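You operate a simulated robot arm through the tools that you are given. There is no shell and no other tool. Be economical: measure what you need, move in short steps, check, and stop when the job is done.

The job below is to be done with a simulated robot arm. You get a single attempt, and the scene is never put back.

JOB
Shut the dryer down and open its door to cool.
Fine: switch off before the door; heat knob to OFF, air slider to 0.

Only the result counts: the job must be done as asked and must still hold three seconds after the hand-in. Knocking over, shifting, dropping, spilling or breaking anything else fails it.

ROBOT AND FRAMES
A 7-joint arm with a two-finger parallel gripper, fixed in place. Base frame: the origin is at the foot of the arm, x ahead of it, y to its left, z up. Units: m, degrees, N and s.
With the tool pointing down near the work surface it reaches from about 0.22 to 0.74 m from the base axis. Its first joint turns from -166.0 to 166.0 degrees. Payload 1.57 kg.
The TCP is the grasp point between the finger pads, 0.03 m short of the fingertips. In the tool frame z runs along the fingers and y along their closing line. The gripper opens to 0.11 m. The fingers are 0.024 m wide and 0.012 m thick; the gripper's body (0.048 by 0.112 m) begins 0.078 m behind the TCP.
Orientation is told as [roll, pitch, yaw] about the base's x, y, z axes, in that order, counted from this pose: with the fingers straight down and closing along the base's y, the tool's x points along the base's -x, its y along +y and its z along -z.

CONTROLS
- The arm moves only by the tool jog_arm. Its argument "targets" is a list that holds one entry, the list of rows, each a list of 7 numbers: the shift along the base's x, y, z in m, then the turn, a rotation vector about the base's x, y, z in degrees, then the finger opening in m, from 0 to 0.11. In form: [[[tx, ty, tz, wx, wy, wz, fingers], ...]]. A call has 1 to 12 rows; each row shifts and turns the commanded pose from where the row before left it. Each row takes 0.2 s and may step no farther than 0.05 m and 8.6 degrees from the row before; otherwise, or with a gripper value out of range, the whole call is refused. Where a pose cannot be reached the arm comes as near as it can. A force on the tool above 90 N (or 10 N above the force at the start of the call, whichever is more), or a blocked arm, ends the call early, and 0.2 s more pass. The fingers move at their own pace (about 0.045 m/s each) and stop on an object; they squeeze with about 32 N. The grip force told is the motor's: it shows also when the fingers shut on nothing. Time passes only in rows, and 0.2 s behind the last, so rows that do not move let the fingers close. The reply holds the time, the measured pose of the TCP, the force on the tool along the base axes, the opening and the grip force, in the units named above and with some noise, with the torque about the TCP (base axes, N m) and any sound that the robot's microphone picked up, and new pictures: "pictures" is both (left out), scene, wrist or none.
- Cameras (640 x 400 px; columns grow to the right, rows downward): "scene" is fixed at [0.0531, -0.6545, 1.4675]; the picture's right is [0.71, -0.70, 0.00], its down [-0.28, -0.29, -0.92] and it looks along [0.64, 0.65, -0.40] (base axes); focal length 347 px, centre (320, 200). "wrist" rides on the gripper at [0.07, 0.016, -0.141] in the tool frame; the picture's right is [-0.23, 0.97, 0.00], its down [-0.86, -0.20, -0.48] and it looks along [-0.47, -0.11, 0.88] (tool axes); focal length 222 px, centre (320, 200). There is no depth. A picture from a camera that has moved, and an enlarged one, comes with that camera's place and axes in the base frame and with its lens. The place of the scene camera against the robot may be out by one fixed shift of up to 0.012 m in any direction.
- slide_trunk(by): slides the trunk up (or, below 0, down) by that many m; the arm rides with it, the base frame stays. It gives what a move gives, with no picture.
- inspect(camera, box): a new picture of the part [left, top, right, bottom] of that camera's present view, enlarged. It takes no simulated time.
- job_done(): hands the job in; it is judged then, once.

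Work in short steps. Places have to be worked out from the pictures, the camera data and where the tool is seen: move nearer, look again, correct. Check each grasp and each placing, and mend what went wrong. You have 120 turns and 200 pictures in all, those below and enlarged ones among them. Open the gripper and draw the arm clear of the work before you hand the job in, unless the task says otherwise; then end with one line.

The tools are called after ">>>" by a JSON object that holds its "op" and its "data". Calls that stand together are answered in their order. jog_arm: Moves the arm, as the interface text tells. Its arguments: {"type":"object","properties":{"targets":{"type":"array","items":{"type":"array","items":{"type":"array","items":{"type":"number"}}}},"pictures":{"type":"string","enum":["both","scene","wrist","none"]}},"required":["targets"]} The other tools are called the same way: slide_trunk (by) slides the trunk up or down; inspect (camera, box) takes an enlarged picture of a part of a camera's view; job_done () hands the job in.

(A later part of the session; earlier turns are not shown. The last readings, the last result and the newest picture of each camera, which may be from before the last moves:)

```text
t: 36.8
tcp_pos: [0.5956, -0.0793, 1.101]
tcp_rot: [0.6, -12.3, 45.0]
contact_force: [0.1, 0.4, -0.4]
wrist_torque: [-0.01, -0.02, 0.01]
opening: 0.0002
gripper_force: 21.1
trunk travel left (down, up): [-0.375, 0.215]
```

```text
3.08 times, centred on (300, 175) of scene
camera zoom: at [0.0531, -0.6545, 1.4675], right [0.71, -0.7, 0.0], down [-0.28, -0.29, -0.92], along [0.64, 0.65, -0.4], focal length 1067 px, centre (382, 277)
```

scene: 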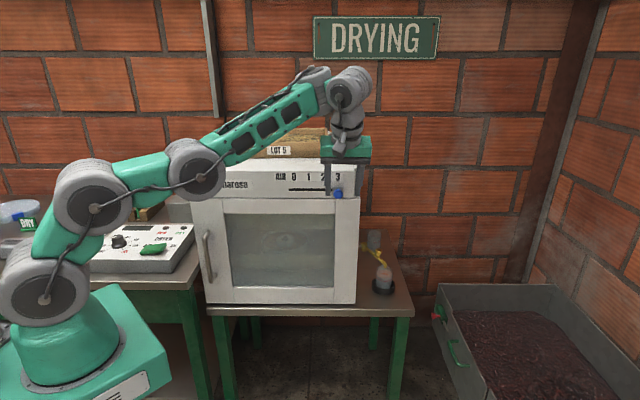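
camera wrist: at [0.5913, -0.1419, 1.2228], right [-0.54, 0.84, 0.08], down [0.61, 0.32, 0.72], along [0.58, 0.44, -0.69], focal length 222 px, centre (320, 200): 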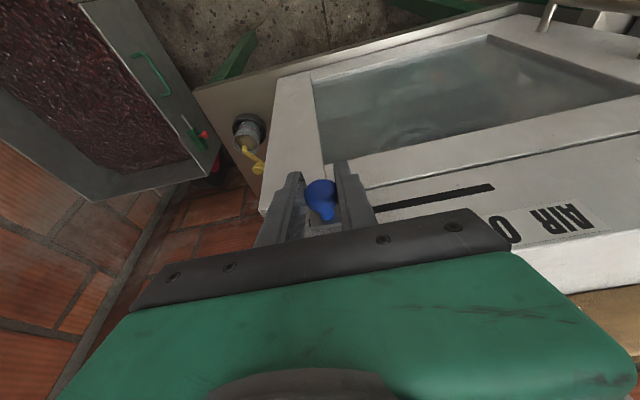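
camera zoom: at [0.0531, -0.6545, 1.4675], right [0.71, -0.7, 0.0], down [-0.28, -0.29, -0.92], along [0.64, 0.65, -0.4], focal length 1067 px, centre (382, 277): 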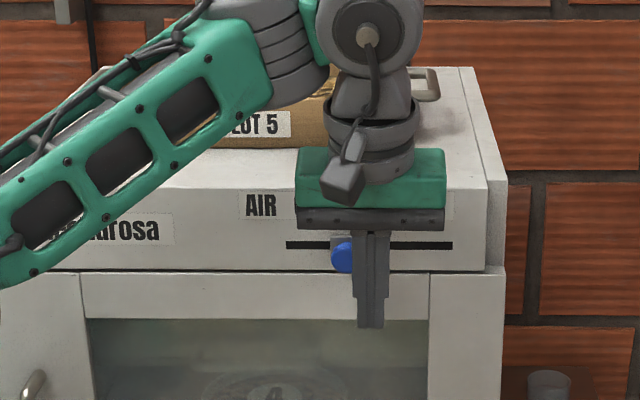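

Closed fingers are just right of the knob in the scene. I'll shift 12 mm right, advance 6 cm, then push left.

>>> {"op": "jog_arm", "data": {"targets": [[[0.0085, -0.0085, 0, 0, 0, 0, 0], [0.022, 0.022, 0, 0, 0, 0, 0], [0.021, 0.021, 0, 0, 0, 0, 0], [0, 0, 0, 0, 0, 0, 0]]], "pictures": "wrist"}}

>>> {"op": "inspect", "data": {"camera": "scene", "box": [240, 130, 400, 240]}}

```text
t: 37.8
tcp_pos: [0.6485, -0.0448, 1.101]
tcp_rot: [0.6, -12.3, 45.1]
contact_force: [0.1, 0.1, -0.3]
wrist_torque: [-0.02, 0.0, 0.02]
opening: 0.0002
gripper_force: 21.1
trunk travel left (down, up): [-0.375, 0.215]
camera wrist: at [0.5689, -0.1053, 1.2245], right [-0.53, 0.84, 0.06], down [0.66, 0.38, 0.65], along [0.52, 0.38, -0.76], focal length 222 px, centre (320, 200)
```

wrist: 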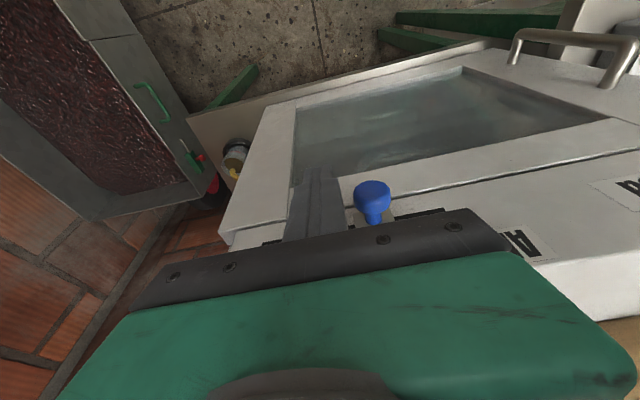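

```text
3.64 times, centred on (320, 185) of scene
camera zoom: at [0.0531, -0.6545, 1.4675], right [0.71, -0.7, 0.0], down [-0.28, -0.29, -0.92], along [0.64, 0.65, -0.4], focal length 1261 px, centre (320, 254)
```

zoom: 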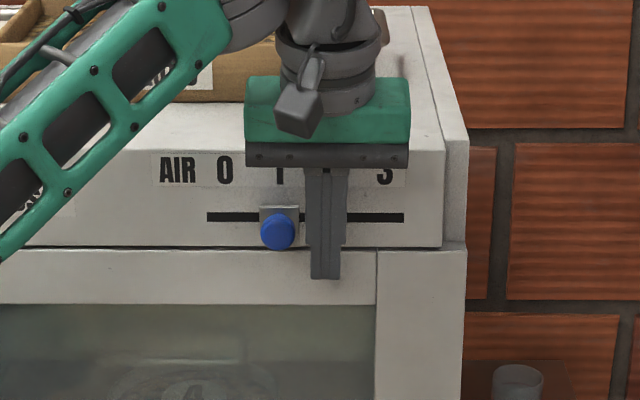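

The fingers are beside the knob. It needs to go 40 mm left plus a ~7 mm gap, so I'll push 30 mm first and check.

>>> {"op": "jog_arm", "data": {"targets": [[[-0.007, 0.007, 0, 0, 0, 0, 0], [-0.007, 0.007, 0, 0, 0, 0, 0], [-0.007, 0.007, 0, 0, 0, 0, 0], [0, 0, 0, 0, 0, 0, 0]]], "pictures": "none"}}

>>> {"op": "inspect", "data": {"camera": "scene", "box": [240, 130, 400, 240]}}

```text
t: 38.8
tcp_pos: [0.6274, -0.0248, 1.102]
tcp_rot: [0.5, -12.3, 45.1]
contact_force: [0.2, 0.2, 0.3]
wrist_torque: [0.03, -0.02, 0.01]
opening: 0.0
gripper_force: 21.4
trunk travel left (down, up): [-0.375, 0.215]
```

```text
3.64 times, centred on (320, 185) of scene
camera zoom: at [0.0531, -0.6545, 1.4675], right [0.71, -0.7, 0.0], down [-0.28, -0.29, -0.92], along [0.64, 0.65, -0.4], focal length 1261 px, centre (320, 254)
```

zoom: 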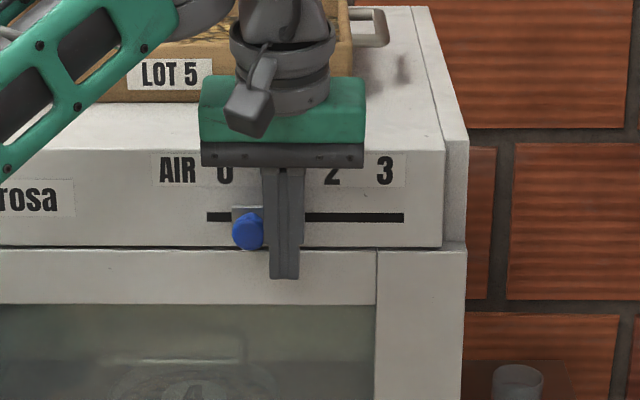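

The knob moves well. About 18 mm remain to 0, where the block meets the track end.

>>> {"op": "jog_arm", "data": {"targets": [[[-0.0065, 0.0065, 0, 0, 0, 0, 0], [-0.006, 0.006, 0, 0, 0, 0, 0], [0, 0, 0, 0, 0, 0, 0]]], "pictures": "none"}}

>>> {"op": "inspect", "data": {"camera": "scene", "box": [260, 160, 340, 210]}}

```text
t: 39.6
tcp_pos: [0.6148, -0.0121, 1.1016]
tcp_rot: [0.7, -12.2, 45.1]
contact_force: [0.2, -0.1, -0.1]
wrist_torque: [-0.03, 0.02, -0.01]
opening: 0.0001
gripper_force: 21.3
trunk travel left (down, up): [-0.375, 0.215]
```

```text
8.00 times, centred on (300, 185) of scene
camera zoom: at [0.0531, -0.6545, 1.4675], right [0.71, -0.7, 0.0], down [-0.28, -0.29, -0.92], along [0.64, 0.65, -0.4], focal length 2774 px, centre (480, 320)
```

zoom: 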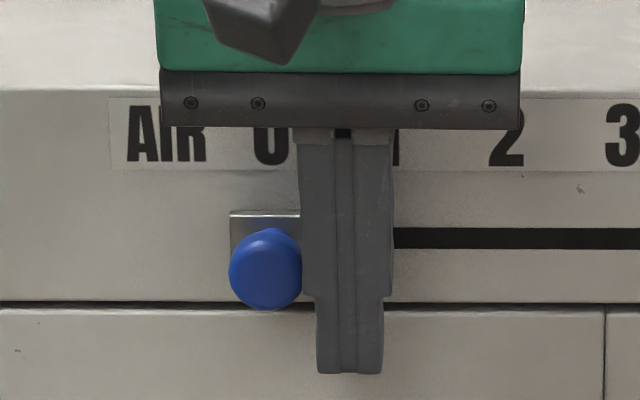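

The block's left edge is at the track end. I'll nudge 2 mm more to confirm the stop, then back away.

>>> {"op": "jog_arm", "data": {"targets": [[[-0.0015, 0.0015, 0, 0, 0, 0, 0], [0, 0, 0, 0, 0, 0, 0]]], "pictures": "none"}}

>>> {"op": "jog_arm", "data": {"targets": [[[0.003, -0.003, 0, 0, 0, 0, 0], [-0.03, -0.03, 0, 0, 0, 0, 0.0], [-0.03, -0.03, 0, 0, 0, 0, 0.0], [-0.03, -0.03, 0, 0, 0, 0, 0.06], [0, 0, 0, 0, 0, 0, 0.06], [0, 0, 0, 0, 0, 0, 0.06]]], "pictures": "wrist"}}

>>> {"op": "inspect", "data": {"camera": "scene", "box": [180, 120, 380, 310]}}

```text
t: 40.2
tcp_pos: [0.6131, -0.0114, 1.1017]
tcp_rot: [0.7, -12.3, 45.0]
contact_force: [0.7, -0.2, 0.0]
wrist_torque: [-0.02, -0.01, 0.01]
opening: 0.0
gripper_force: 21.1
trunk travel left (down, up): [-0.375, 0.215]
```

```text
t: 41.6
tcp_pos: [0.5264, -0.1046, 1.1017]
tcp_rot: [0.7, -12.3, 45.0]
contact_force: [-0.8, 0.0, 1.3]
wrist_torque: [0.02, -0.02, -0.02]
opening: 0.0598
gripper_force: 0.0
trunk travel left (down, up): [-0.375, 0.215]
camera wrist: at [0.4467, -0.1629, 1.2249], right [-0.53, 0.84, 0.06], down [0.66, 0.38, 0.65], along [0.52, 0.38, -0.76], focal length 222 px, centre (320, 200)
```

wrist: 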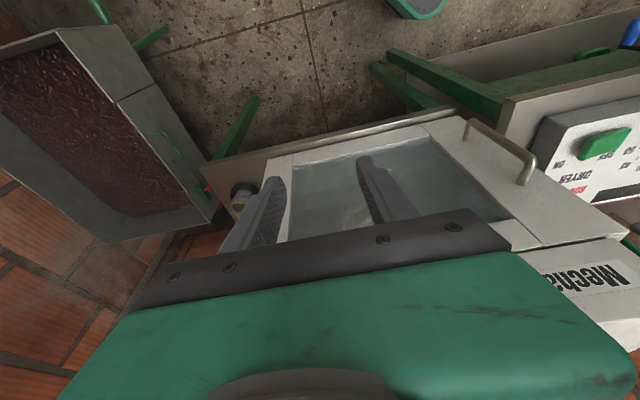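

```text
2.11 times, centred on (280, 215) of scene
camera zoom: at [0.0531, -0.6545, 1.4675], right [0.71, -0.7, 0.0], down [-0.28, -0.29, -0.92], along [0.64, 0.65, -0.4], focal length 730 px, centre (404, 168)
```

zoom: 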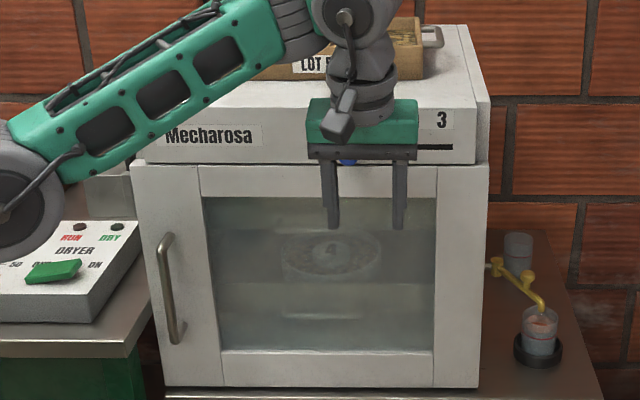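

The slider now sits at 0 (to be re-verified when clear). The handle bar triangulates to about (0.414, 0.14), spanning z 0.855–1.005. I'll move in front of it, lowering to z≈0.98.

>>> {"op": "jog_arm", "data": {"targets": [[[-0.03, 0.03, -0.02, 0, 0, 0, 0.06], [-0.03, 0.03, -0.02, 0, 0, 0, 0.06], [-0.03, 0.03, -0.02, 0, 0, 0, 0.06], [-0.03, 0.03, -0.02, 0, 0, 0, 0.06], [-0.03, 0.03, -0.02, 0, 0, 0, 0.06], [-0.03, 0.03, -0.02, 0, 0, 0, 0.06], [0, 0, 0, 0, 0, 0, 0.06]]]}}

>>> {"op": "inspect", "data": {"camera": "scene", "box": [180, 120, 380, 310]}}

```text
t: 42.9
tcp_pos: [0.3746, -0.0159, 0.9434]
tcp_rot: [5.8, -1.3, 31.8]
contact_force: [-0.3, -0.6, 0.1]
wrist_torque: [-0.02, 0.01, 0.0]
opening: 0.0599
gripper_force: 0.1
out of reach, approached as far as the arm can: row 5, 6
trunk travel left (down, up): [-0.375, 0.215]
stopped in row 6: the arm was blocked; the commanded pose is now the measured one
camera wrist: at [0.3121, -0.0536, 1.0836], right [-0.32, 0.94, 0.1], down [0.85, 0.23, 0.48], along [0.42, 0.24, -0.87], focal length 222 px, centre (320, 200)
```

scene: 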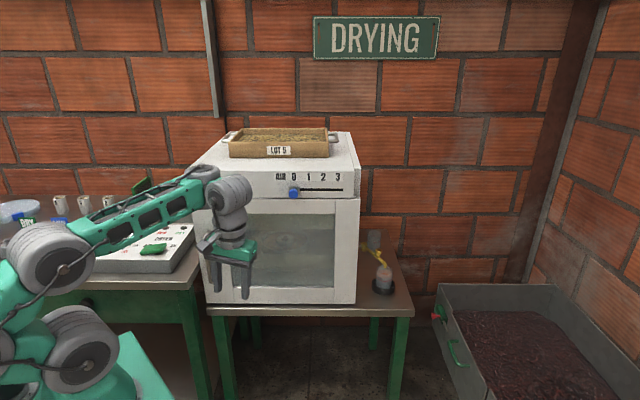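
wrist: 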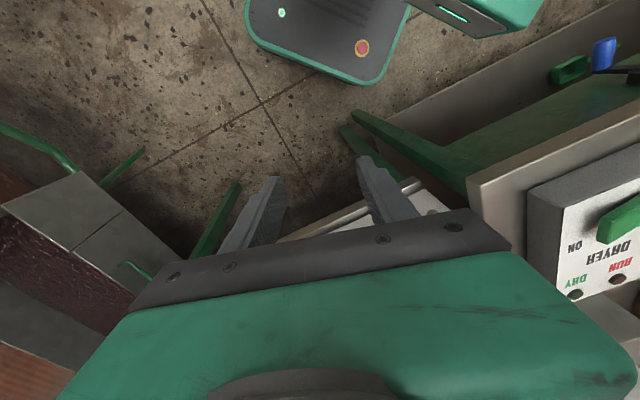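

```text
2.11 times, centred on (280, 215) of scene
camera zoom: at [0.0531, -0.6545, 1.4675], right [0.71, -0.7, 0.0], down [-0.28, -0.29, -0.92], along [0.64, 0.65, -0.4], focal length 730 px, centre (404, 168)
```

zoom: 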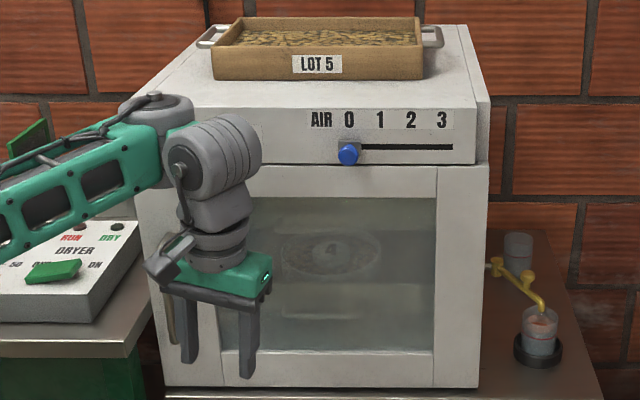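

The slider is confirmed at 0 and the tray is undisturbed. The arm folded against a limit here; earlier, the low-trunk posture reached this close region fine. I'll rise, restore the orientation, and lower the trunk in stages.

>>> {"op": "jog_arm", "data": {"targets": [[[0, -0.01, 0.04, -2.8, -1, 0, 0.06], [0, -0.01, 0.04, -2.8, -1, 0, 0.06], [0, 0, 0.04, 0, 0, 6.6, 0.06], [0, 0, 0.04, 0, 0, 6.6, 0.06], [0, 0, 0, 0, 0, 0, 0.06]]], "pictures": "none"}}

>>> {"op": "slide_trunk", "data": {"by": -0.12}}

```text
t: 44.0
tcp_pos: [0.3768, -0.0369, 1.1074]
tcp_rot: [-0.2, -0.7, 45.1]
contact_force: [0.0, -0.4, 0.1]
wrist_torque: [0.04, 0.04, -0.04]
opening: 0.0603
gripper_force: 0.0
trunk travel left (down, up): [-0.375, 0.215]
```

```text
t: 45.5
tcp_pos: [0.3752, -0.0352, 0.9885]
tcp_rot: [-0.3, -0.7, 45.2]
contact_force: [-0.1, -0.4, 0.9]
wrist_torque: [0.03, 0.0, 0.01]
opening: 0.0599
gripper_force: 0.1
trunk travel left (down, up): [-0.255, 0.335]
```

Orientation is restored. Moving in front of the handle (n≈0.31) and looking.

>>> {"op": "jog_arm", "data": {"targets": [[[-0.005, 0.03, 0, 0, 0, 0, 0.06], [-0.005, 0.03, 0, 0, 0, 0, 0.06], [-0.005, 0.03, 0, 0, 0, 0, 0.06], [-0.005, 0.027, 0, 0, 0, 0, 0.06], [0, 0, 0, 0, 0, 0, 0.06]]]}}

>>> {"op": "inspect", "data": {"camera": "scene", "box": [170, 180, 290, 310]}}

```text
t: 46.8
tcp_pos: [0.3535, 0.0801, 0.9887]
tcp_rot: [-0.2, -0.7, 45.2]
contact_force: [0.3, -0.7, 0.6]
wrist_torque: [-0.01, -0.02, -0.02]
opening: 0.0601
gripper_force: 0.0
trunk travel left (down, up): [-0.255, 0.335]
camera wrist: at [0.2921, 0.0414, 1.1293], right [-0.53, 0.85, 0.0], down [0.74, 0.46, 0.49], along [0.42, 0.26, -0.87], focal length 222 px, centre (320, 200)
```

scene: 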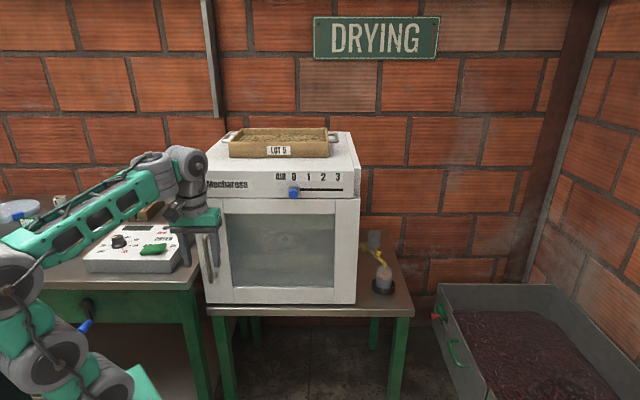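
wrist: 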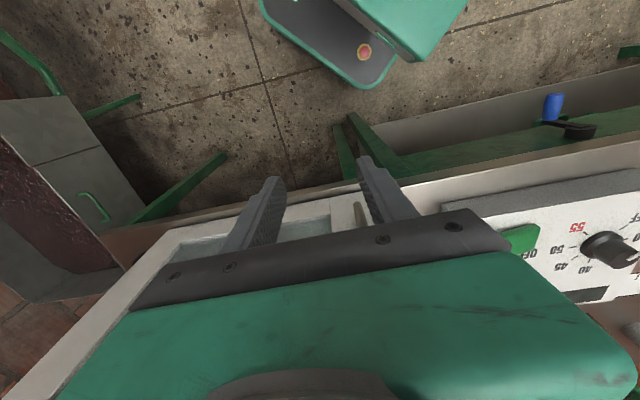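

```text
3.08 times, centred on (230, 245) of scene
camera zoom: at [0.0531, -0.6545, 1.4675], right [0.71, -0.7, 0.0], down [-0.28, -0.29, -0.92], along [0.64, 0.65, -0.4], focal length 1067 px, centre (597, 62)
```

zoom: 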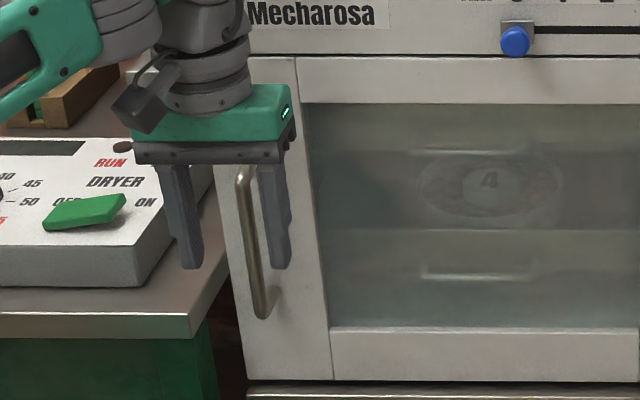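

>>> {"op": "inspect", "data": {"camera": "wrist", "box": [280, 140, 440, 240]}}

```text
4.00 times, centred on (360, 190) of wrist
camera zoom: at [0.2921, 0.0414, 1.1293], right [-0.53, 0.85, 0.0], down [0.74, 0.46, 0.49], along [0.42, 0.26, -0.87], focal length 888 px, centre (160, 240)
```

zoom: 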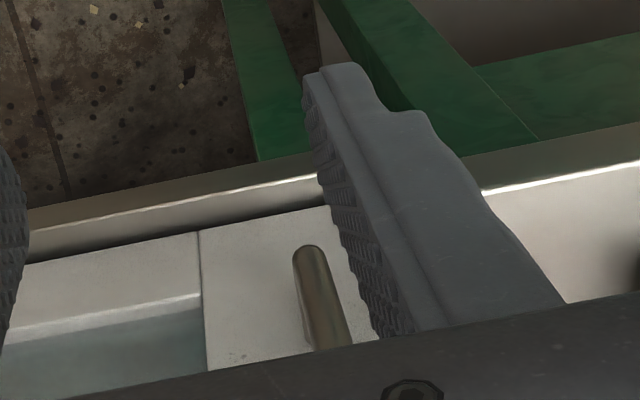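

The wrist view puts the handle at u≈0.165, n≈0.40. I'll shift left 26 mm, open wider, advance partway, and check.

>>> {"op": "jog_arm", "data": {"targets": [[[-0.0184, 0.0184, -0.01, 0, 0, 0, 0.085], [0.0, 0.0, -0.01, 0, 0, 0, 0.085], [0.02, 0.02, 0, 0, 0, 0, 0.085], [0.02, 0.02, 0, 0, 0, 0, 0.085], [0, 0, 0, 0, 0, 0, 0.085]]], "pictures": "wrist"}}

>>> {"op": "inspect", "data": {"camera": "scene", "box": [170, 180, 290, 310]}}

```text
t: 48.0
tcp_pos: [0.3764, 0.1392, 0.9694]
tcp_rot: [-0.4, -0.7, 45.2]
contact_force: [0.4, 0.3, 0.2]
wrist_torque: [-0.01, 0.0, 0.0]
opening: 0.0849
gripper_force: 0.0
trunk travel left (down, up): [-0.255, 0.335]
camera wrist: at [0.3141, 0.1001, 1.1092], right [-0.53, 0.85, 0.0], down [0.74, 0.46, 0.49], along [0.42, 0.26, -0.87], focal length 222 px, centre (320, 200)
```

wrist: 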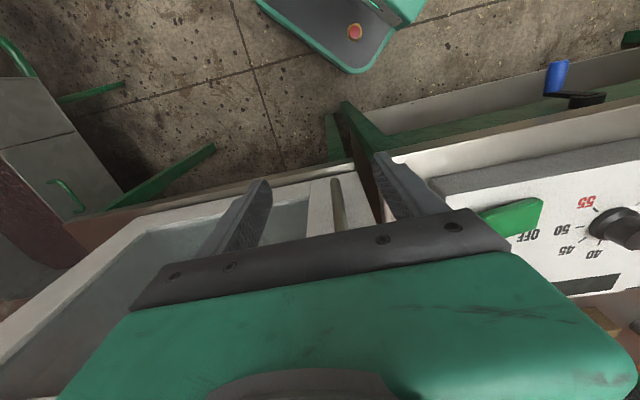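

```text
3.08 times, centred on (230, 245) of scene
camera zoom: at [0.0531, -0.6545, 1.4675], right [0.71, -0.7, 0.0], down [-0.28, -0.29, -0.92], along [0.64, 0.65, -0.4], focal length 1067 px, centre (597, 62)
```

zoom: 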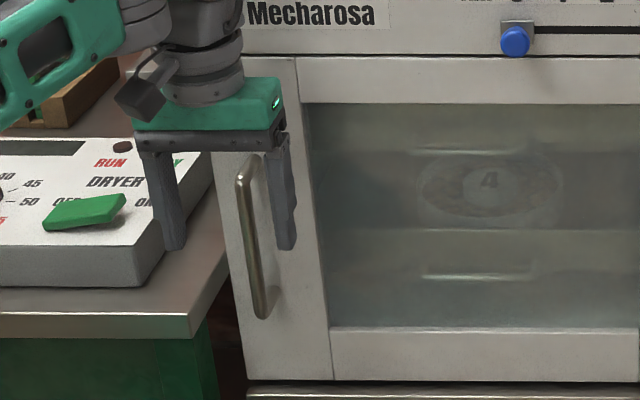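

The handle lies between the fingers. I'll advance 30 mm and close.

>>> {"op": "jog_arm", "data": {"targets": [[[0.0105, 0.0105, 0, 0, 0, 0, 0.085], [0.0105, 0.0105, 0, 0, 0, 0, 0.085], [0, 0, 0, 0, 0, 0, 0.0], [0, 0, 0, 0, 0, 0, 0.0], [0, 0, 0, 0, 0, 0, 0.0], [0, 0, 0, 0, 0, 0, 0.0], [0, 0, 0, 0, 0, 0, 0.0]]], "pictures": "wrist"}}

>>> {"op": "inspect", "data": {"camera": "scene", "box": [170, 180, 290, 310]}}

```text
t: 49.5
tcp_pos: [0.3962, 0.1613, 0.9683]
tcp_rot: [-0.3, -0.6, 45.2]
contact_force: [-0.1, -0.2, -0.2]
wrist_torque: [0.0, -0.01, 0.01]
opening: 0.0001
gripper_force: 11.5
trunk travel left (down, up): [-0.255, 0.335]
camera wrist: at [0.3347, 0.1211, 1.1091], right [-0.53, 0.85, 0.0], down [0.74, 0.46, 0.49], along [0.42, 0.26, -0.87], focal length 222 px, centre (320, 200)
```

wrist: 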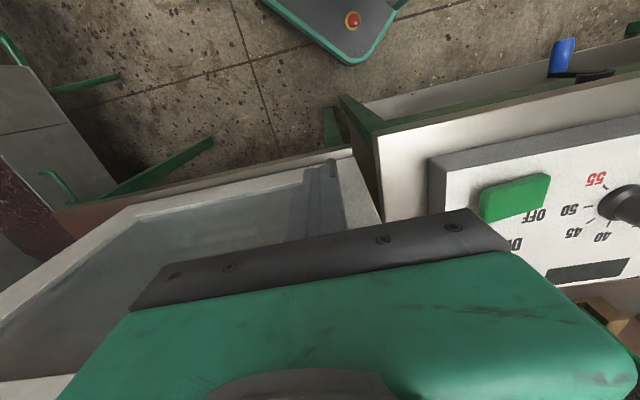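

```text
3.08 times, centred on (230, 245) of scene
camera zoom: at [0.0531, -0.6545, 1.4675], right [0.71, -0.7, 0.0], down [-0.28, -0.29, -0.92], along [0.64, 0.65, -0.4], focal length 1067 px, centre (597, 62)
```

zoom: 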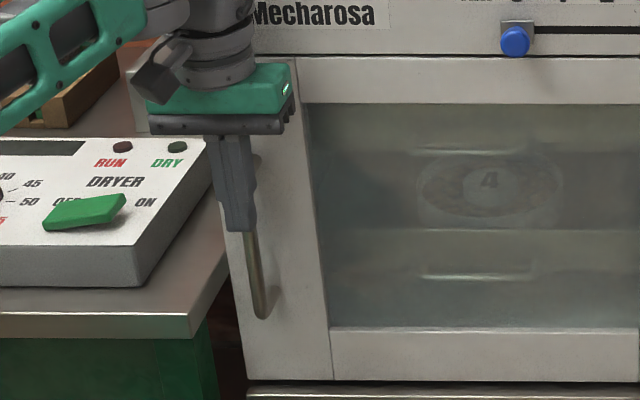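

The fingers closed in front of the bar, so it's deeper. I'll reopen, advance 25 mm, and close again.

>>> {"op": "jog_arm", "data": {"targets": [[[-0.007, -0.007, 0, 0, 0, 0, 0.08], [0, 0, 0, 0, 0, 0, 0.08], [0, 0, 0, 0, 0, 0, 0.08], [0, 0, 0, 0, 0, 0, 0.08], [0.009, 0.009, 0, 0, 0, 0, 0.08], [0.008, 0.008, 0, 0, 0, 0, 0.08], [0.007, 0.007, 0, 0, 0, 0, 0.08], [0, 0, 0, 0, 0, 0, 0.08]]], "pictures": "wrist"}}

>>> {"op": "inspect", "data": {"camera": "scene", "box": [170, 180, 290, 310]}}

>>> {"op": "inspect", "data": {"camera": "wrist", "box": [240, 130, 440, 255]}}

```text
t: 51.4
tcp_pos: [0.4147, 0.1781, 0.9683]
tcp_rot: [-0.4, -0.7, 45.2]
contact_force: [-0.7, 0.0, 0.2]
wrist_torque: [-0.01, 0.0, -0.01]
opening: 0.08
gripper_force: 0.1
trunk travel left (down, up): [-0.255, 0.335]
camera wrist: at [0.3521, 0.1385, 1.1091], right [-0.53, 0.85, 0.0], down [0.74, 0.46, 0.49], along [0.42, 0.26, -0.87], focal length 222 px, centre (320, 200)
```

wrist: 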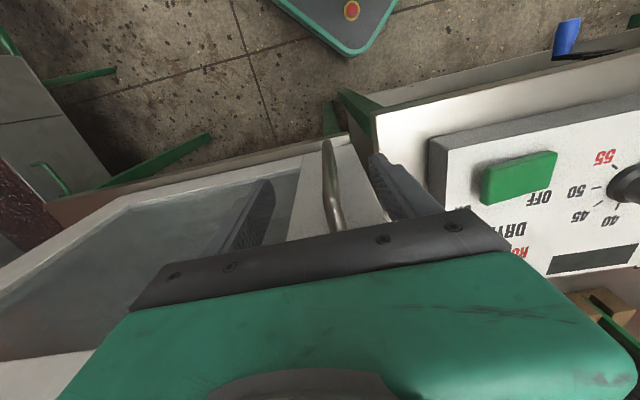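

```text
3.08 times, centred on (230, 245) of scene
camera zoom: at [0.0531, -0.6545, 1.4675], right [0.71, -0.7, 0.0], down [-0.28, -0.29, -0.92], along [0.64, 0.65, -0.4], focal length 1067 px, centre (597, 62)
```

zoom: 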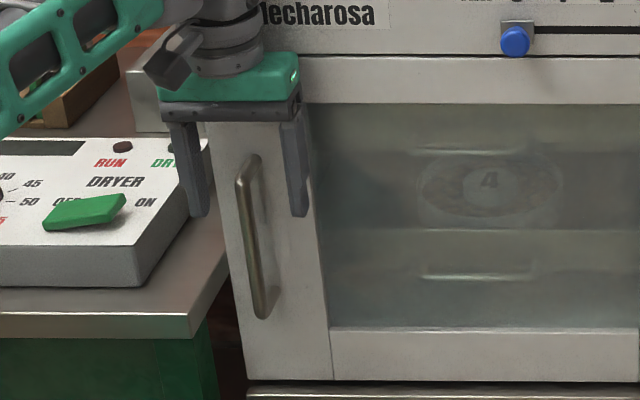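

```text
3.20 times, centred on (340, 192) of wrist
camera zoom: at [0.3521, 0.1385, 1.1091], right [-0.53, 0.85, 0.0], down [0.74, 0.46, 0.49], along [0.42, 0.26, -0.87], focal length 711 px, centre (256, 224)
```

zoom: 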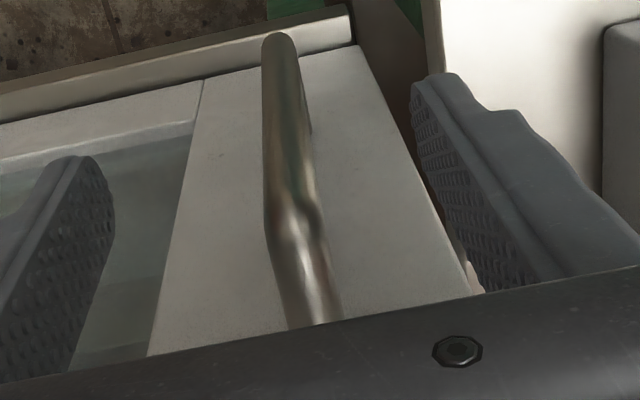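

Now the bar is truly between the fingers: n≈0.421, top at z≈0.986. I'll lower 20 mm and close.

>>> {"op": "jog_arm", "data": {"targets": [[[-0.004, 0.004, -0.01, 0, 0, 0, 0.08], [0.001, 0.001, -0.01, 0, 0, 0, 0.08], [0, 0, 0, 0, 0, 0, 0.0], [0, 0, 0, 0, 0, 0, 0.0], [0, 0, 0, 0, 0, 0, 0.0], [0, 0, 0, 0, 0, 0, 0.0], [0, 0, 0, 0, 0, 0, 0.0]]], "pictures": "wrist"}}

```text
t: 53.0
tcp_pos: [0.4099, 0.1825, 0.949]
tcp_rot: [-0.3, -0.7, 45.3]
contact_force: [-10.7, 7.5, 0.3]
wrist_torque: [0.91, 0.68, 0.08]
opening: 0.0145
gripper_force: 23.8
trunk travel left (down, up): [-0.255, 0.335]
camera wrist: at [0.3482, 0.144, 1.089], right [-0.53, 0.85, 0.0], down [0.74, 0.46, 0.49], along [0.42, 0.26, -0.87], focal length 222 px, centre (320, 200)
```

wrist: 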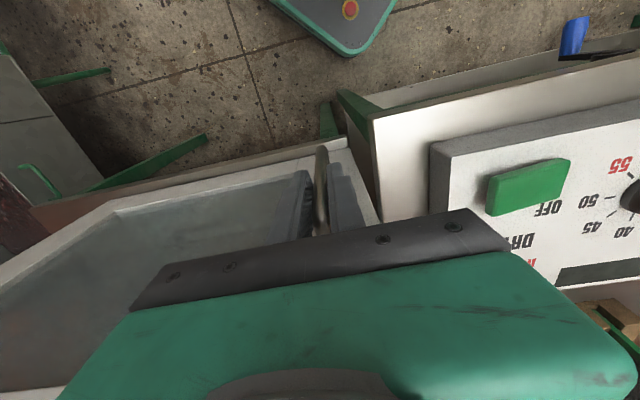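

The bar is gripped (14.5 mm). I'll pull the door open along its hinge arc with the tool turning along, first about 8°.

>>> {"op": "jog_arm", "data": {"targets": [[[-0.0094, -0.0125, 0, 0, 0, 2, 0], [-0.0094, -0.0125, 0, 0, 0, 2, 0], [-0.0084, -0.0131, 0, 0, 0, 2, 0], [-0.0084, -0.0131, 0, 0, 0, 2, 0], [0, 0, 0, 0, 0, 0, 0]]], "pictures": "scene"}}

```text
t: 54.1
tcp_pos: [0.3757, 0.1315, 0.9476]
tcp_rot: [-0.4, -0.7, 53.2]
contact_force: [-7.9, 3.8, 0.1]
wrist_torque: [0.45, 1.42, -0.01]
opening: 0.014
gripper_force: 30.8
trunk travel left (down, up): [-0.255, 0.335]
```

scene: 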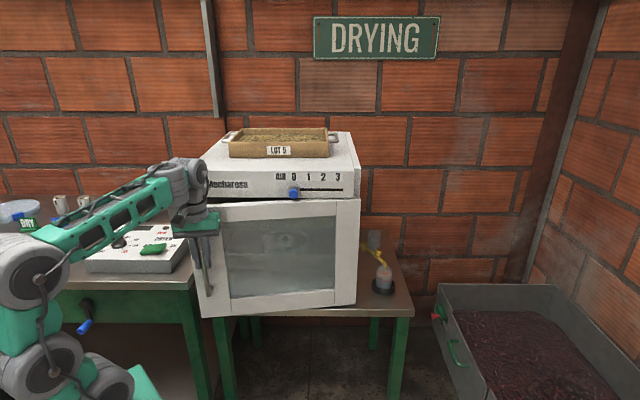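

The door is swinging. I'll continue to about 24°.

>>> {"op": "jog_arm", "data": {"targets": [[[-0.0075, -0.0137, 0, 0, 0, 2, 0], [-0.0075, -0.0137, 0, 0, 0, 2, 0], [-0.0065, -0.0142, 0, 0, 0, 2, 0], [-0.0065, -0.0142, 0, 0, 0, 2, 0], [-0.0056, -0.0147, 0, 0, 0, 2, 0], [-0.0056, -0.0147, 0, 0, 0, 2, 0], [-0.0043, -0.0149, 0, 0, 0, 2, 0], [-0.0043, -0.0149, 0, 0, 0, 2, 0], [0, 0, 0, 0, 0, 0, 0]]], "pictures": "both"}}

```text
t: 56.1
tcp_pos: [0.3318, 0.0141, 0.9475]
tcp_rot: [-0.3, -0.8, 69.3]
contact_force: [36.6, -8.9, 0.5]
wrist_torque: [1.05, 0.9, -0.27]
opening: 0.0141
gripper_force: 30.5
trunk travel left (down, up): [-0.255, 0.335]
camera wrist: at [0.2894, -0.0466, 1.0888], right [-0.83, 0.56, 0.0], down [0.49, 0.72, 0.49], along [0.28, 0.41, -0.87], focal length 222 px, centre (320, 200)
```

scene: 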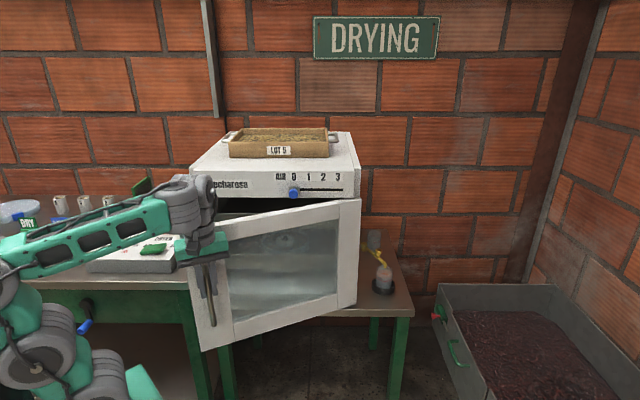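
wrist: 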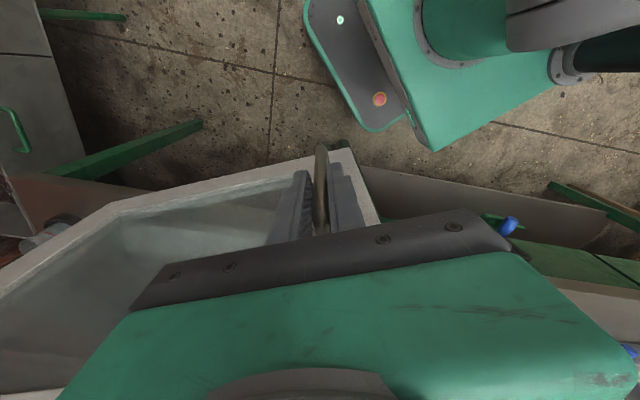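

The door is at about 24° with a moderate outward pull load. I'll correct the radius slightly and continue.

>>> {"op": "jog_arm", "data": {"targets": [[[0.001, -0.0149, 0, 0, 0, 2, 0], [-0.0025, -0.0149, 0, 0, 0, 2, 0], [-0.002, -0.0151, 0, 0, 0, 2, 0], [-0.002, -0.0151, 0, 0, 0, 2, 0], [-0.001, -0.0152, 0, 0, 0, 2, 0], [-0.001, -0.0152, 0, 0, 0, 2, 0], [0, 0, 0, 0, 0, 0, 0]]], "pictures": "both"}}

```text
t: 57.8
tcp_pos: [0.3185, -0.0742, 0.9481]
tcp_rot: [-0.3, -0.7, 81.3]
contact_force: [-5.3, 0.3, -2.1]
wrist_torque: [-0.12, 1.34, -0.01]
opening: 0.0139
gripper_force: 29.9
trunk travel left (down, up): [-0.255, 0.335]
camera wrist: at [0.2919, -0.143, 1.0889], right [-0.93, 0.37, 0.0], down [0.32, 0.81, 0.49], along [0.18, 0.45, -0.87], focal length 222 px, centre (320, 200)
```

scene: 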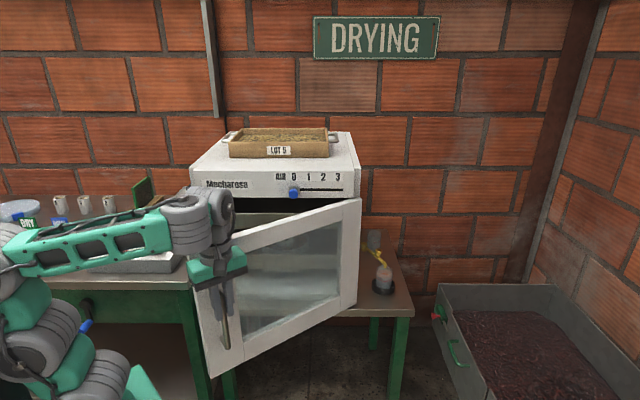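
wrist: 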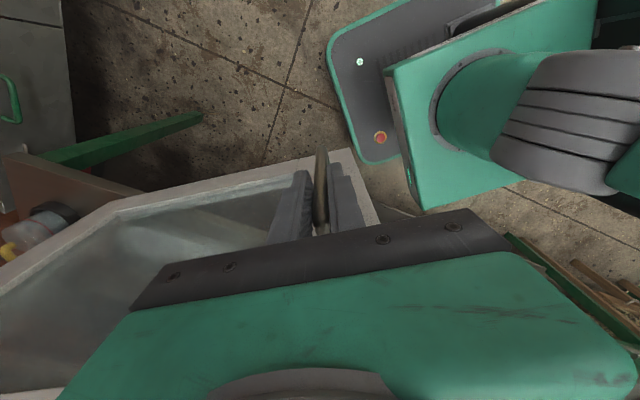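

About 36° now and the load is low. Continuing along the arc.

>>> {"op": "jog_arm", "data": {"targets": [[[-0.0003, -0.0153, 0, 0, 0, 2, 0], [-0.0003, -0.0153, 0, 0, 0, 2, 0], [0.0008, -0.0153, 0, 0, 0, 2, 0], [0.0008, -0.0153, 0, 0, 0, 2, 0], [0.0018, -0.0152, 0, 0, 0, 2, 0], [0.0018, -0.0152, 0, 0, 0, 2, 0], [0, 0, 0, 0, 0, 0, 0]]], "pictures": "both"}}

```text
t: 59.4
tcp_pos: [0.3269, -0.1656, 0.9485]
tcp_rot: [-0.4, -0.8, 93.2]
contact_force: [16.8, 2.6, 1.8]
wrist_torque: [0.87, 1.48, -0.29]
opening: 0.0136
gripper_force: 30.3
trunk travel left (down, up): [-0.255, 0.335]
camera wrist: at [0.3139, -0.2383, 1.0889], right [-0.99, 0.17, 0.0], down [0.15, 0.86, 0.49], along [0.09, 0.48, -0.87], focal length 222 px, centre (320, 200)
```

scene: 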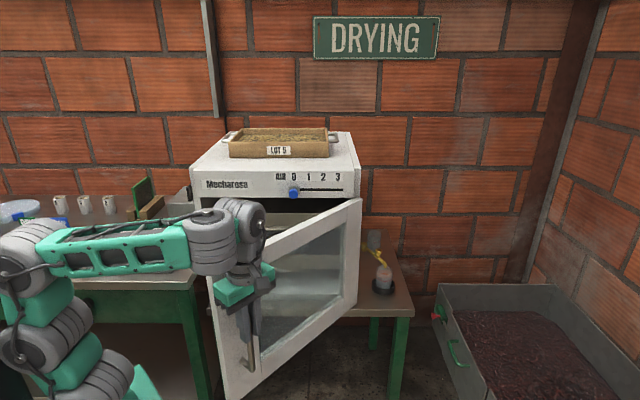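
wrist: 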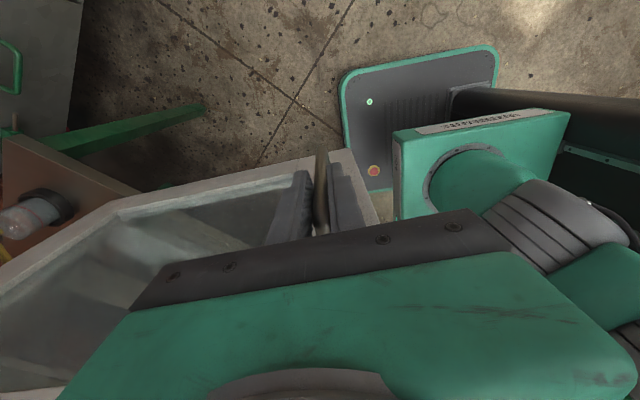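

About 48° open. Continuing the arc another 12°.

>>> {"op": "jog_arm", "data": {"targets": [[[0.0038, -0.015, 0, 0, 0, 2, 0], [0.0033, -0.015, 0, 0, 0, 2, 0], [0.0038, -0.0147, 0, 0, 0, 2, 0], [0.0039, -0.0147, 0, 0, 0, 2, 0], [0.0049, -0.0144, 0, 0, 0, 2, 0], [0.0049, -0.0144, 0, 0, 0, 2, 0], [0, 0, 0, 0, 0, 0, 0]]], "pictures": "scene"}}

```text
t: 61.0
tcp_pos: [0.3526, -0.2525, 0.9484]
tcp_rot: [-0.4, -0.6, 105.2]
contact_force: [35.7, 13.2, 3.0]
wrist_torque: [-0.12, 1.41, -0.24]
opening: 0.014
gripper_force: 30.9
trunk travel left (down, up): [-0.255, 0.335]
```

scene: 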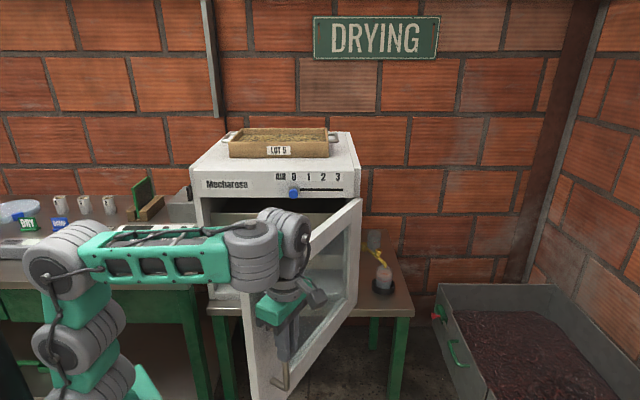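

About 60°. Continuing with a slight inward radial correction.

>>> {"op": "jog_arm", "data": {"targets": [[[0.0078, -0.0134, 0, 0, 0, 2, 0], [0.0068, -0.0139, 0, 0, 0, 2, 0], [0.0067, -0.0134, 0, 0, 0, 2, 0], [0.0068, -0.0134, 0, 0, 0, 2, 0], [0.0077, -0.0129, 0, 0, 0, 2, 0], [0.0077, -0.0129, 0, 0, 0, 2, 0], [0.0085, -0.0124, 0, 0, 0, 2, 0], [0.0086, -0.0123, 0, 0, 0, 2, 0], [0, 0, 0, 0, 0, 0, 0]]], "pictures": "both"}}

```text
t: 63.0
tcp_pos: [0.4071, -0.3482, 0.9228]
tcp_rot: [0.0, -0.5, 121.5]
contact_force: [38.5, 27.8, 27.6]
wrist_torque: [-0.79, 1.94, -0.46]
opening: 0.014
gripper_force: 30.4
out of reach, approached as far as the arm can: row 3, 4, 5, 6, 7, 8
trunk travel left (down, up): [-0.255, 0.335]
camera wrist: at [0.4302, -0.4178, 1.0639], right [-0.95, -0.31, 0.0], down [-0.27, 0.83, 0.49], along [-0.15, 0.46, -0.87], focal length 222 px, centre (320, 200)
```

scene: 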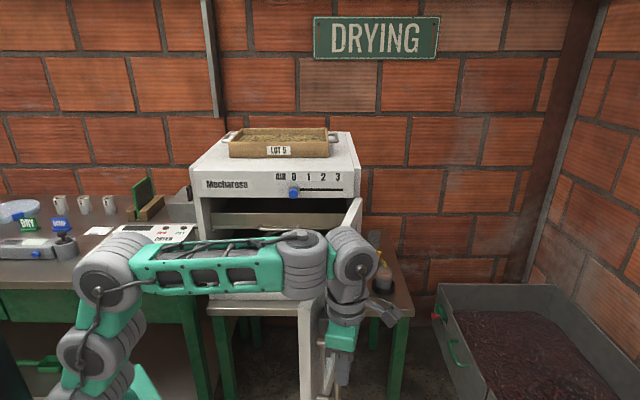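
wrist: 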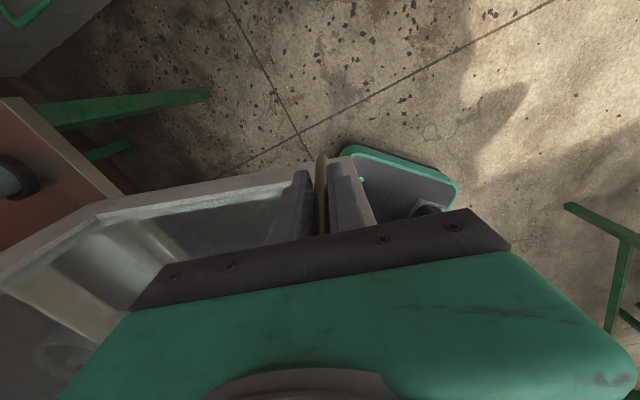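

About 75° open, and the arm is at a limit. I'll release the handle with only partial opening and then lift straight up with the trunk.

>>> {"op": "jog_arm", "data": {"targets": [[[0, 0, 0, 0, 0, 0, 0.05], [0, 0, 0, 0, 0, 0, 0.05], [0, 0, 0, 0, 0, 0, 0.05]]], "pictures": "both"}}

>>> {"op": "inspect", "data": {"camera": "scene", "box": [250, 180, 450, 400]}}

```text
t: 63.8
tcp_pos: [0.4047, -0.351, 0.9227]
tcp_rot: [-0.2, -0.7, 121.2]
contact_force: [-0.7, -0.3, 0.3]
wrist_torque: [0.03, 0.01, -0.01]
opening: 0.0502
gripper_force: 0.1
trunk travel left (down, up): [-0.255, 0.335]
camera wrist: at [0.4272, -0.4218, 1.0629], right [-0.95, -0.31, 0.0], down [-0.27, 0.83, 0.49], along [-0.15, 0.47, -0.87], focal length 222 px, centre (320, 200)
```

scene: 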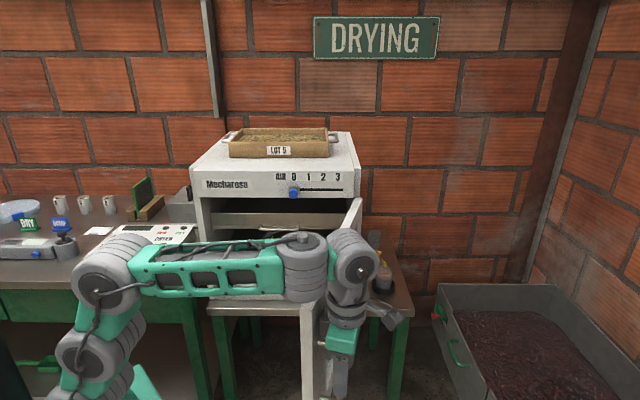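
wrist: 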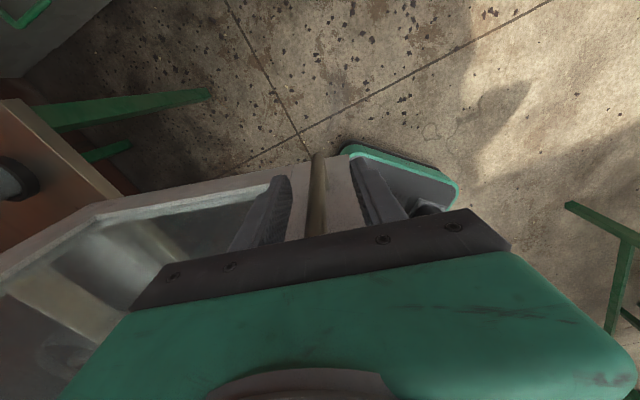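

```text
1.82 times, centred on (350, 290) of scene
camera zoom: at [0.0531, -0.6545, 1.4675], right [0.71, -0.7, 0.0], down [-0.28, -0.29, -0.92], along [0.64, 0.65, -0.4], focal length 630 px, centre (266, 36)
```

zoom: 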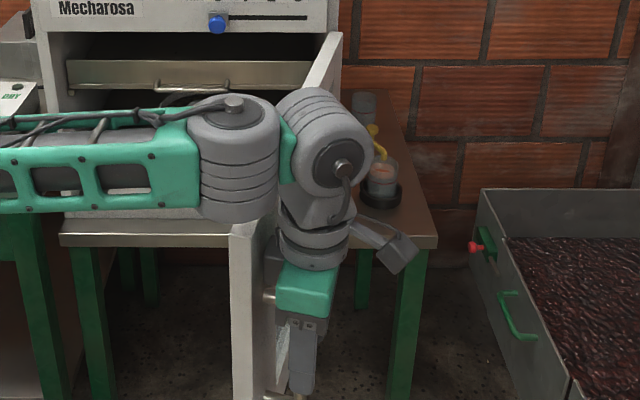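

The handle is released and there is no load. I'll lift straight up by the trunk, clear of the door.

>>> {"op": "slide_trunk", "data": {"by": 0.1}}

>>> {"op": "slide_trunk", "data": {"by": 0.2}}

>>> {"op": "jog_arm", "data": {"targets": [[[0, 0, 0, 0, 0, 0, 0.05]]], "pictures": "both"}}

```text
t: 65.1
tcp_pos: [0.4048, -0.3514, 1.0236]
tcp_rot: [-0.2, -0.7, 121.2]
contact_force: [0.6, -0.6, 0.1]
wrist_torque: [0.0, -0.01, 0.04]
opening: 0.0502
gripper_force: 0.1
trunk travel left (down, up): [-0.355, 0.235]
```

```text
t: 67.2
tcp_pos: [0.405, -0.3522, 1.2232]
tcp_rot: [-0.2, -0.6, 121.2]
contact_force: [-0.4, -0.1, -0.2]
wrist_torque: [-0.02, 0.03, 0.01]
opening: 0.0502
gripper_force: 0.0
trunk travel left (down, up): [-0.555, 0.035]
```

```text
t: 67.7
tcp_pos: [0.4037, -0.3516, 1.2228]
tcp_rot: [-0.2, -0.7, 121.2]
contact_force: [-0.1, 0.1, -0.1]
wrist_torque: [0.02, 0.01, -0.03]
opening: 0.0501
gripper_force: 0.1
trunk travel left (down, up): [-0.555, 0.035]
camera wrist: at [0.4268, -0.422, 1.3635], right [-0.95, -0.31, 0.0], down [-0.27, 0.83, 0.49], along [-0.15, 0.47, -0.87], focal length 222 px, centre (320, 200)
```

scene: 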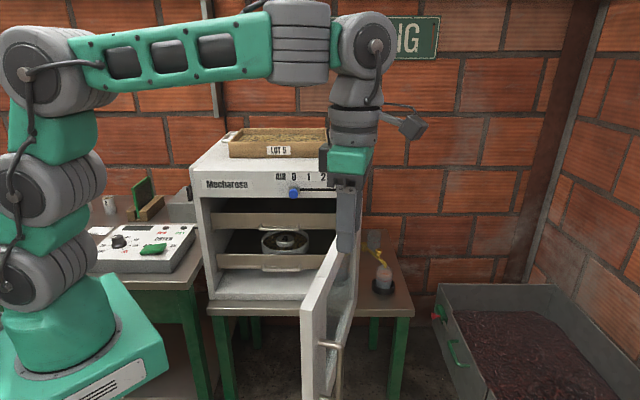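
wrist: 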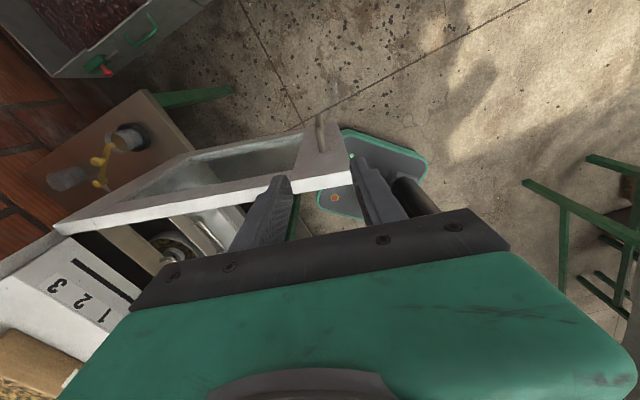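

The door stays at about 75° on its own. I'll nudge it to roughly 90° from the inside: cross above the door with closed fingers, then lower on the inner side.

>>> {"op": "jog_arm", "data": {"targets": [[[0, 0.03, 0, 0, 0, -8, 0], [0, 0.03, 0, 0, 0, -8, 0], [0, 0.03, 0, 0, 0, -8, 0], [0, 0.03, 0, 0, 0, -8, 0], [0, 0.03, 0, 0, 0, -8, 0], [0, 0, 0, 0, 0, 0, 0]]], "pictures": "none"}}

>>> {"op": "jog_arm", "data": {"targets": [[[0, 0, -0.04, 0, 0, 0, 0], [0, 0, -0.04, 0, 0, 0, 0], [0, 0, -0.04, 0, 0, 0, 0], [0, 0, 0, 0, 0, 0, 0]]], "pictures": "both"}}

```text
t: 69.0
tcp_pos: [0.4027, -0.2006, 1.2234]
tcp_rot: [-0.3, -0.7, 81.1]
contact_force: [0.3, 0.2, -0.4]
wrist_torque: [0.01, 0.0, -0.03]
opening: 0.0
gripper_force: 21.6
trunk travel left (down, up): [-0.555, 0.035]
```

```text
t: 70.0
tcp_pos: [0.4038, -0.1997, 1.1028]
tcp_rot: [-0.3, -0.5, 81.1]
contact_force: [0.4, 0.2, 0.0]
wrist_torque: [0.02, -0.04, 0.0]
opening: 0.0
gripper_force: 21.4
trunk travel left (down, up): [-0.555, 0.035]
camera wrist: at [0.3761, -0.2689, 1.2439], right [-0.93, 0.37, 0.0], down [0.33, 0.81, 0.49], along [0.18, 0.45, -0.87], focal length 222 px, centre (320, 200)
```

scene: 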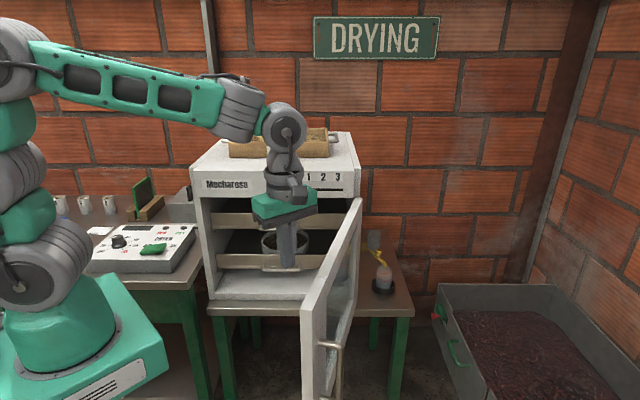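
wrist: 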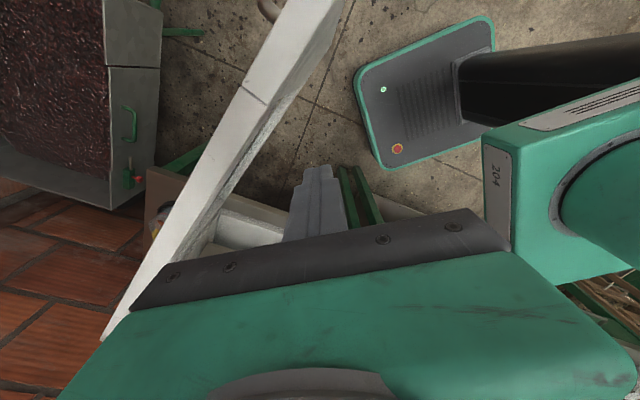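

The tool is on the door's inner side. I'll lower 6 cm and push gently outward.

>>> {"op": "jog_arm", "data": {"targets": [[[0, 0, -0.03, 0, 0, 0, 0], [0, 0, -0.03, 0, 0, 0, 0], [0.01, -0.0173, 0, 0, 0, 0, 0], [0.01, -0.0173, 0, 0, 0, 0, 0], [0.01, -0.0173, 0, 0, 0, 0, 0], [0.01, -0.0173, 0, 0, 0, 0, 0], [0.01, -0.0173, 0, 0, 0, 0, 0], [0, 0, 0, 0, 0, 0, 0]]], "pictures": "both"}}

```text
t: 71.8
tcp_pos: [0.4528, -0.288, 1.0439]
tcp_rot: [-0.2, -0.8, 81.2]
contact_force: [0.1, -0.6, -0.3]
wrist_torque: [-0.03, -0.01, -0.01]
opening: 0.0
gripper_force: 21.9
trunk travel left (down, up): [-0.555, 0.035]
camera wrist: at [0.4266, -0.3568, 1.1838], right [-0.93, 0.37, 0.0], down [0.33, 0.81, 0.49], along [0.18, 0.45, -0.87], focal length 222 px, centre (320, 200)
```

scene: 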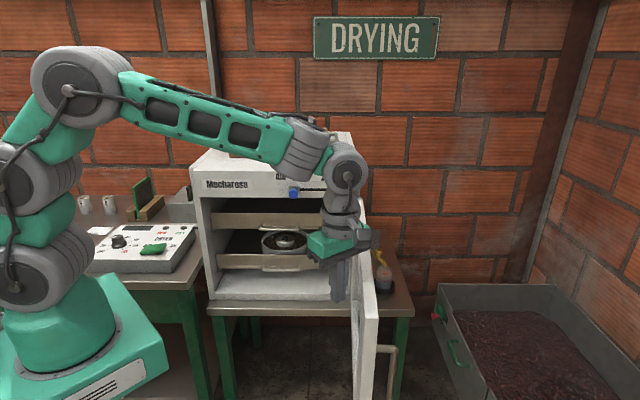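
wrist: 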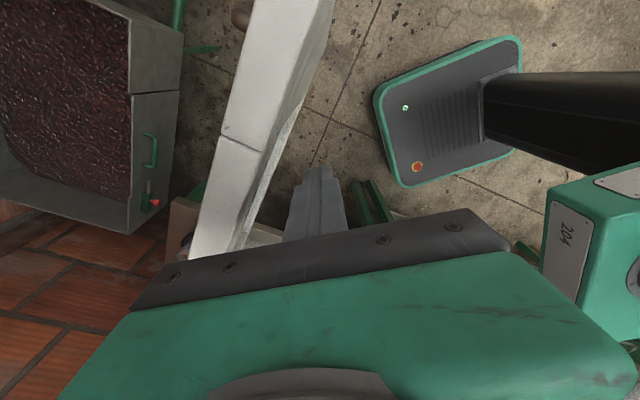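

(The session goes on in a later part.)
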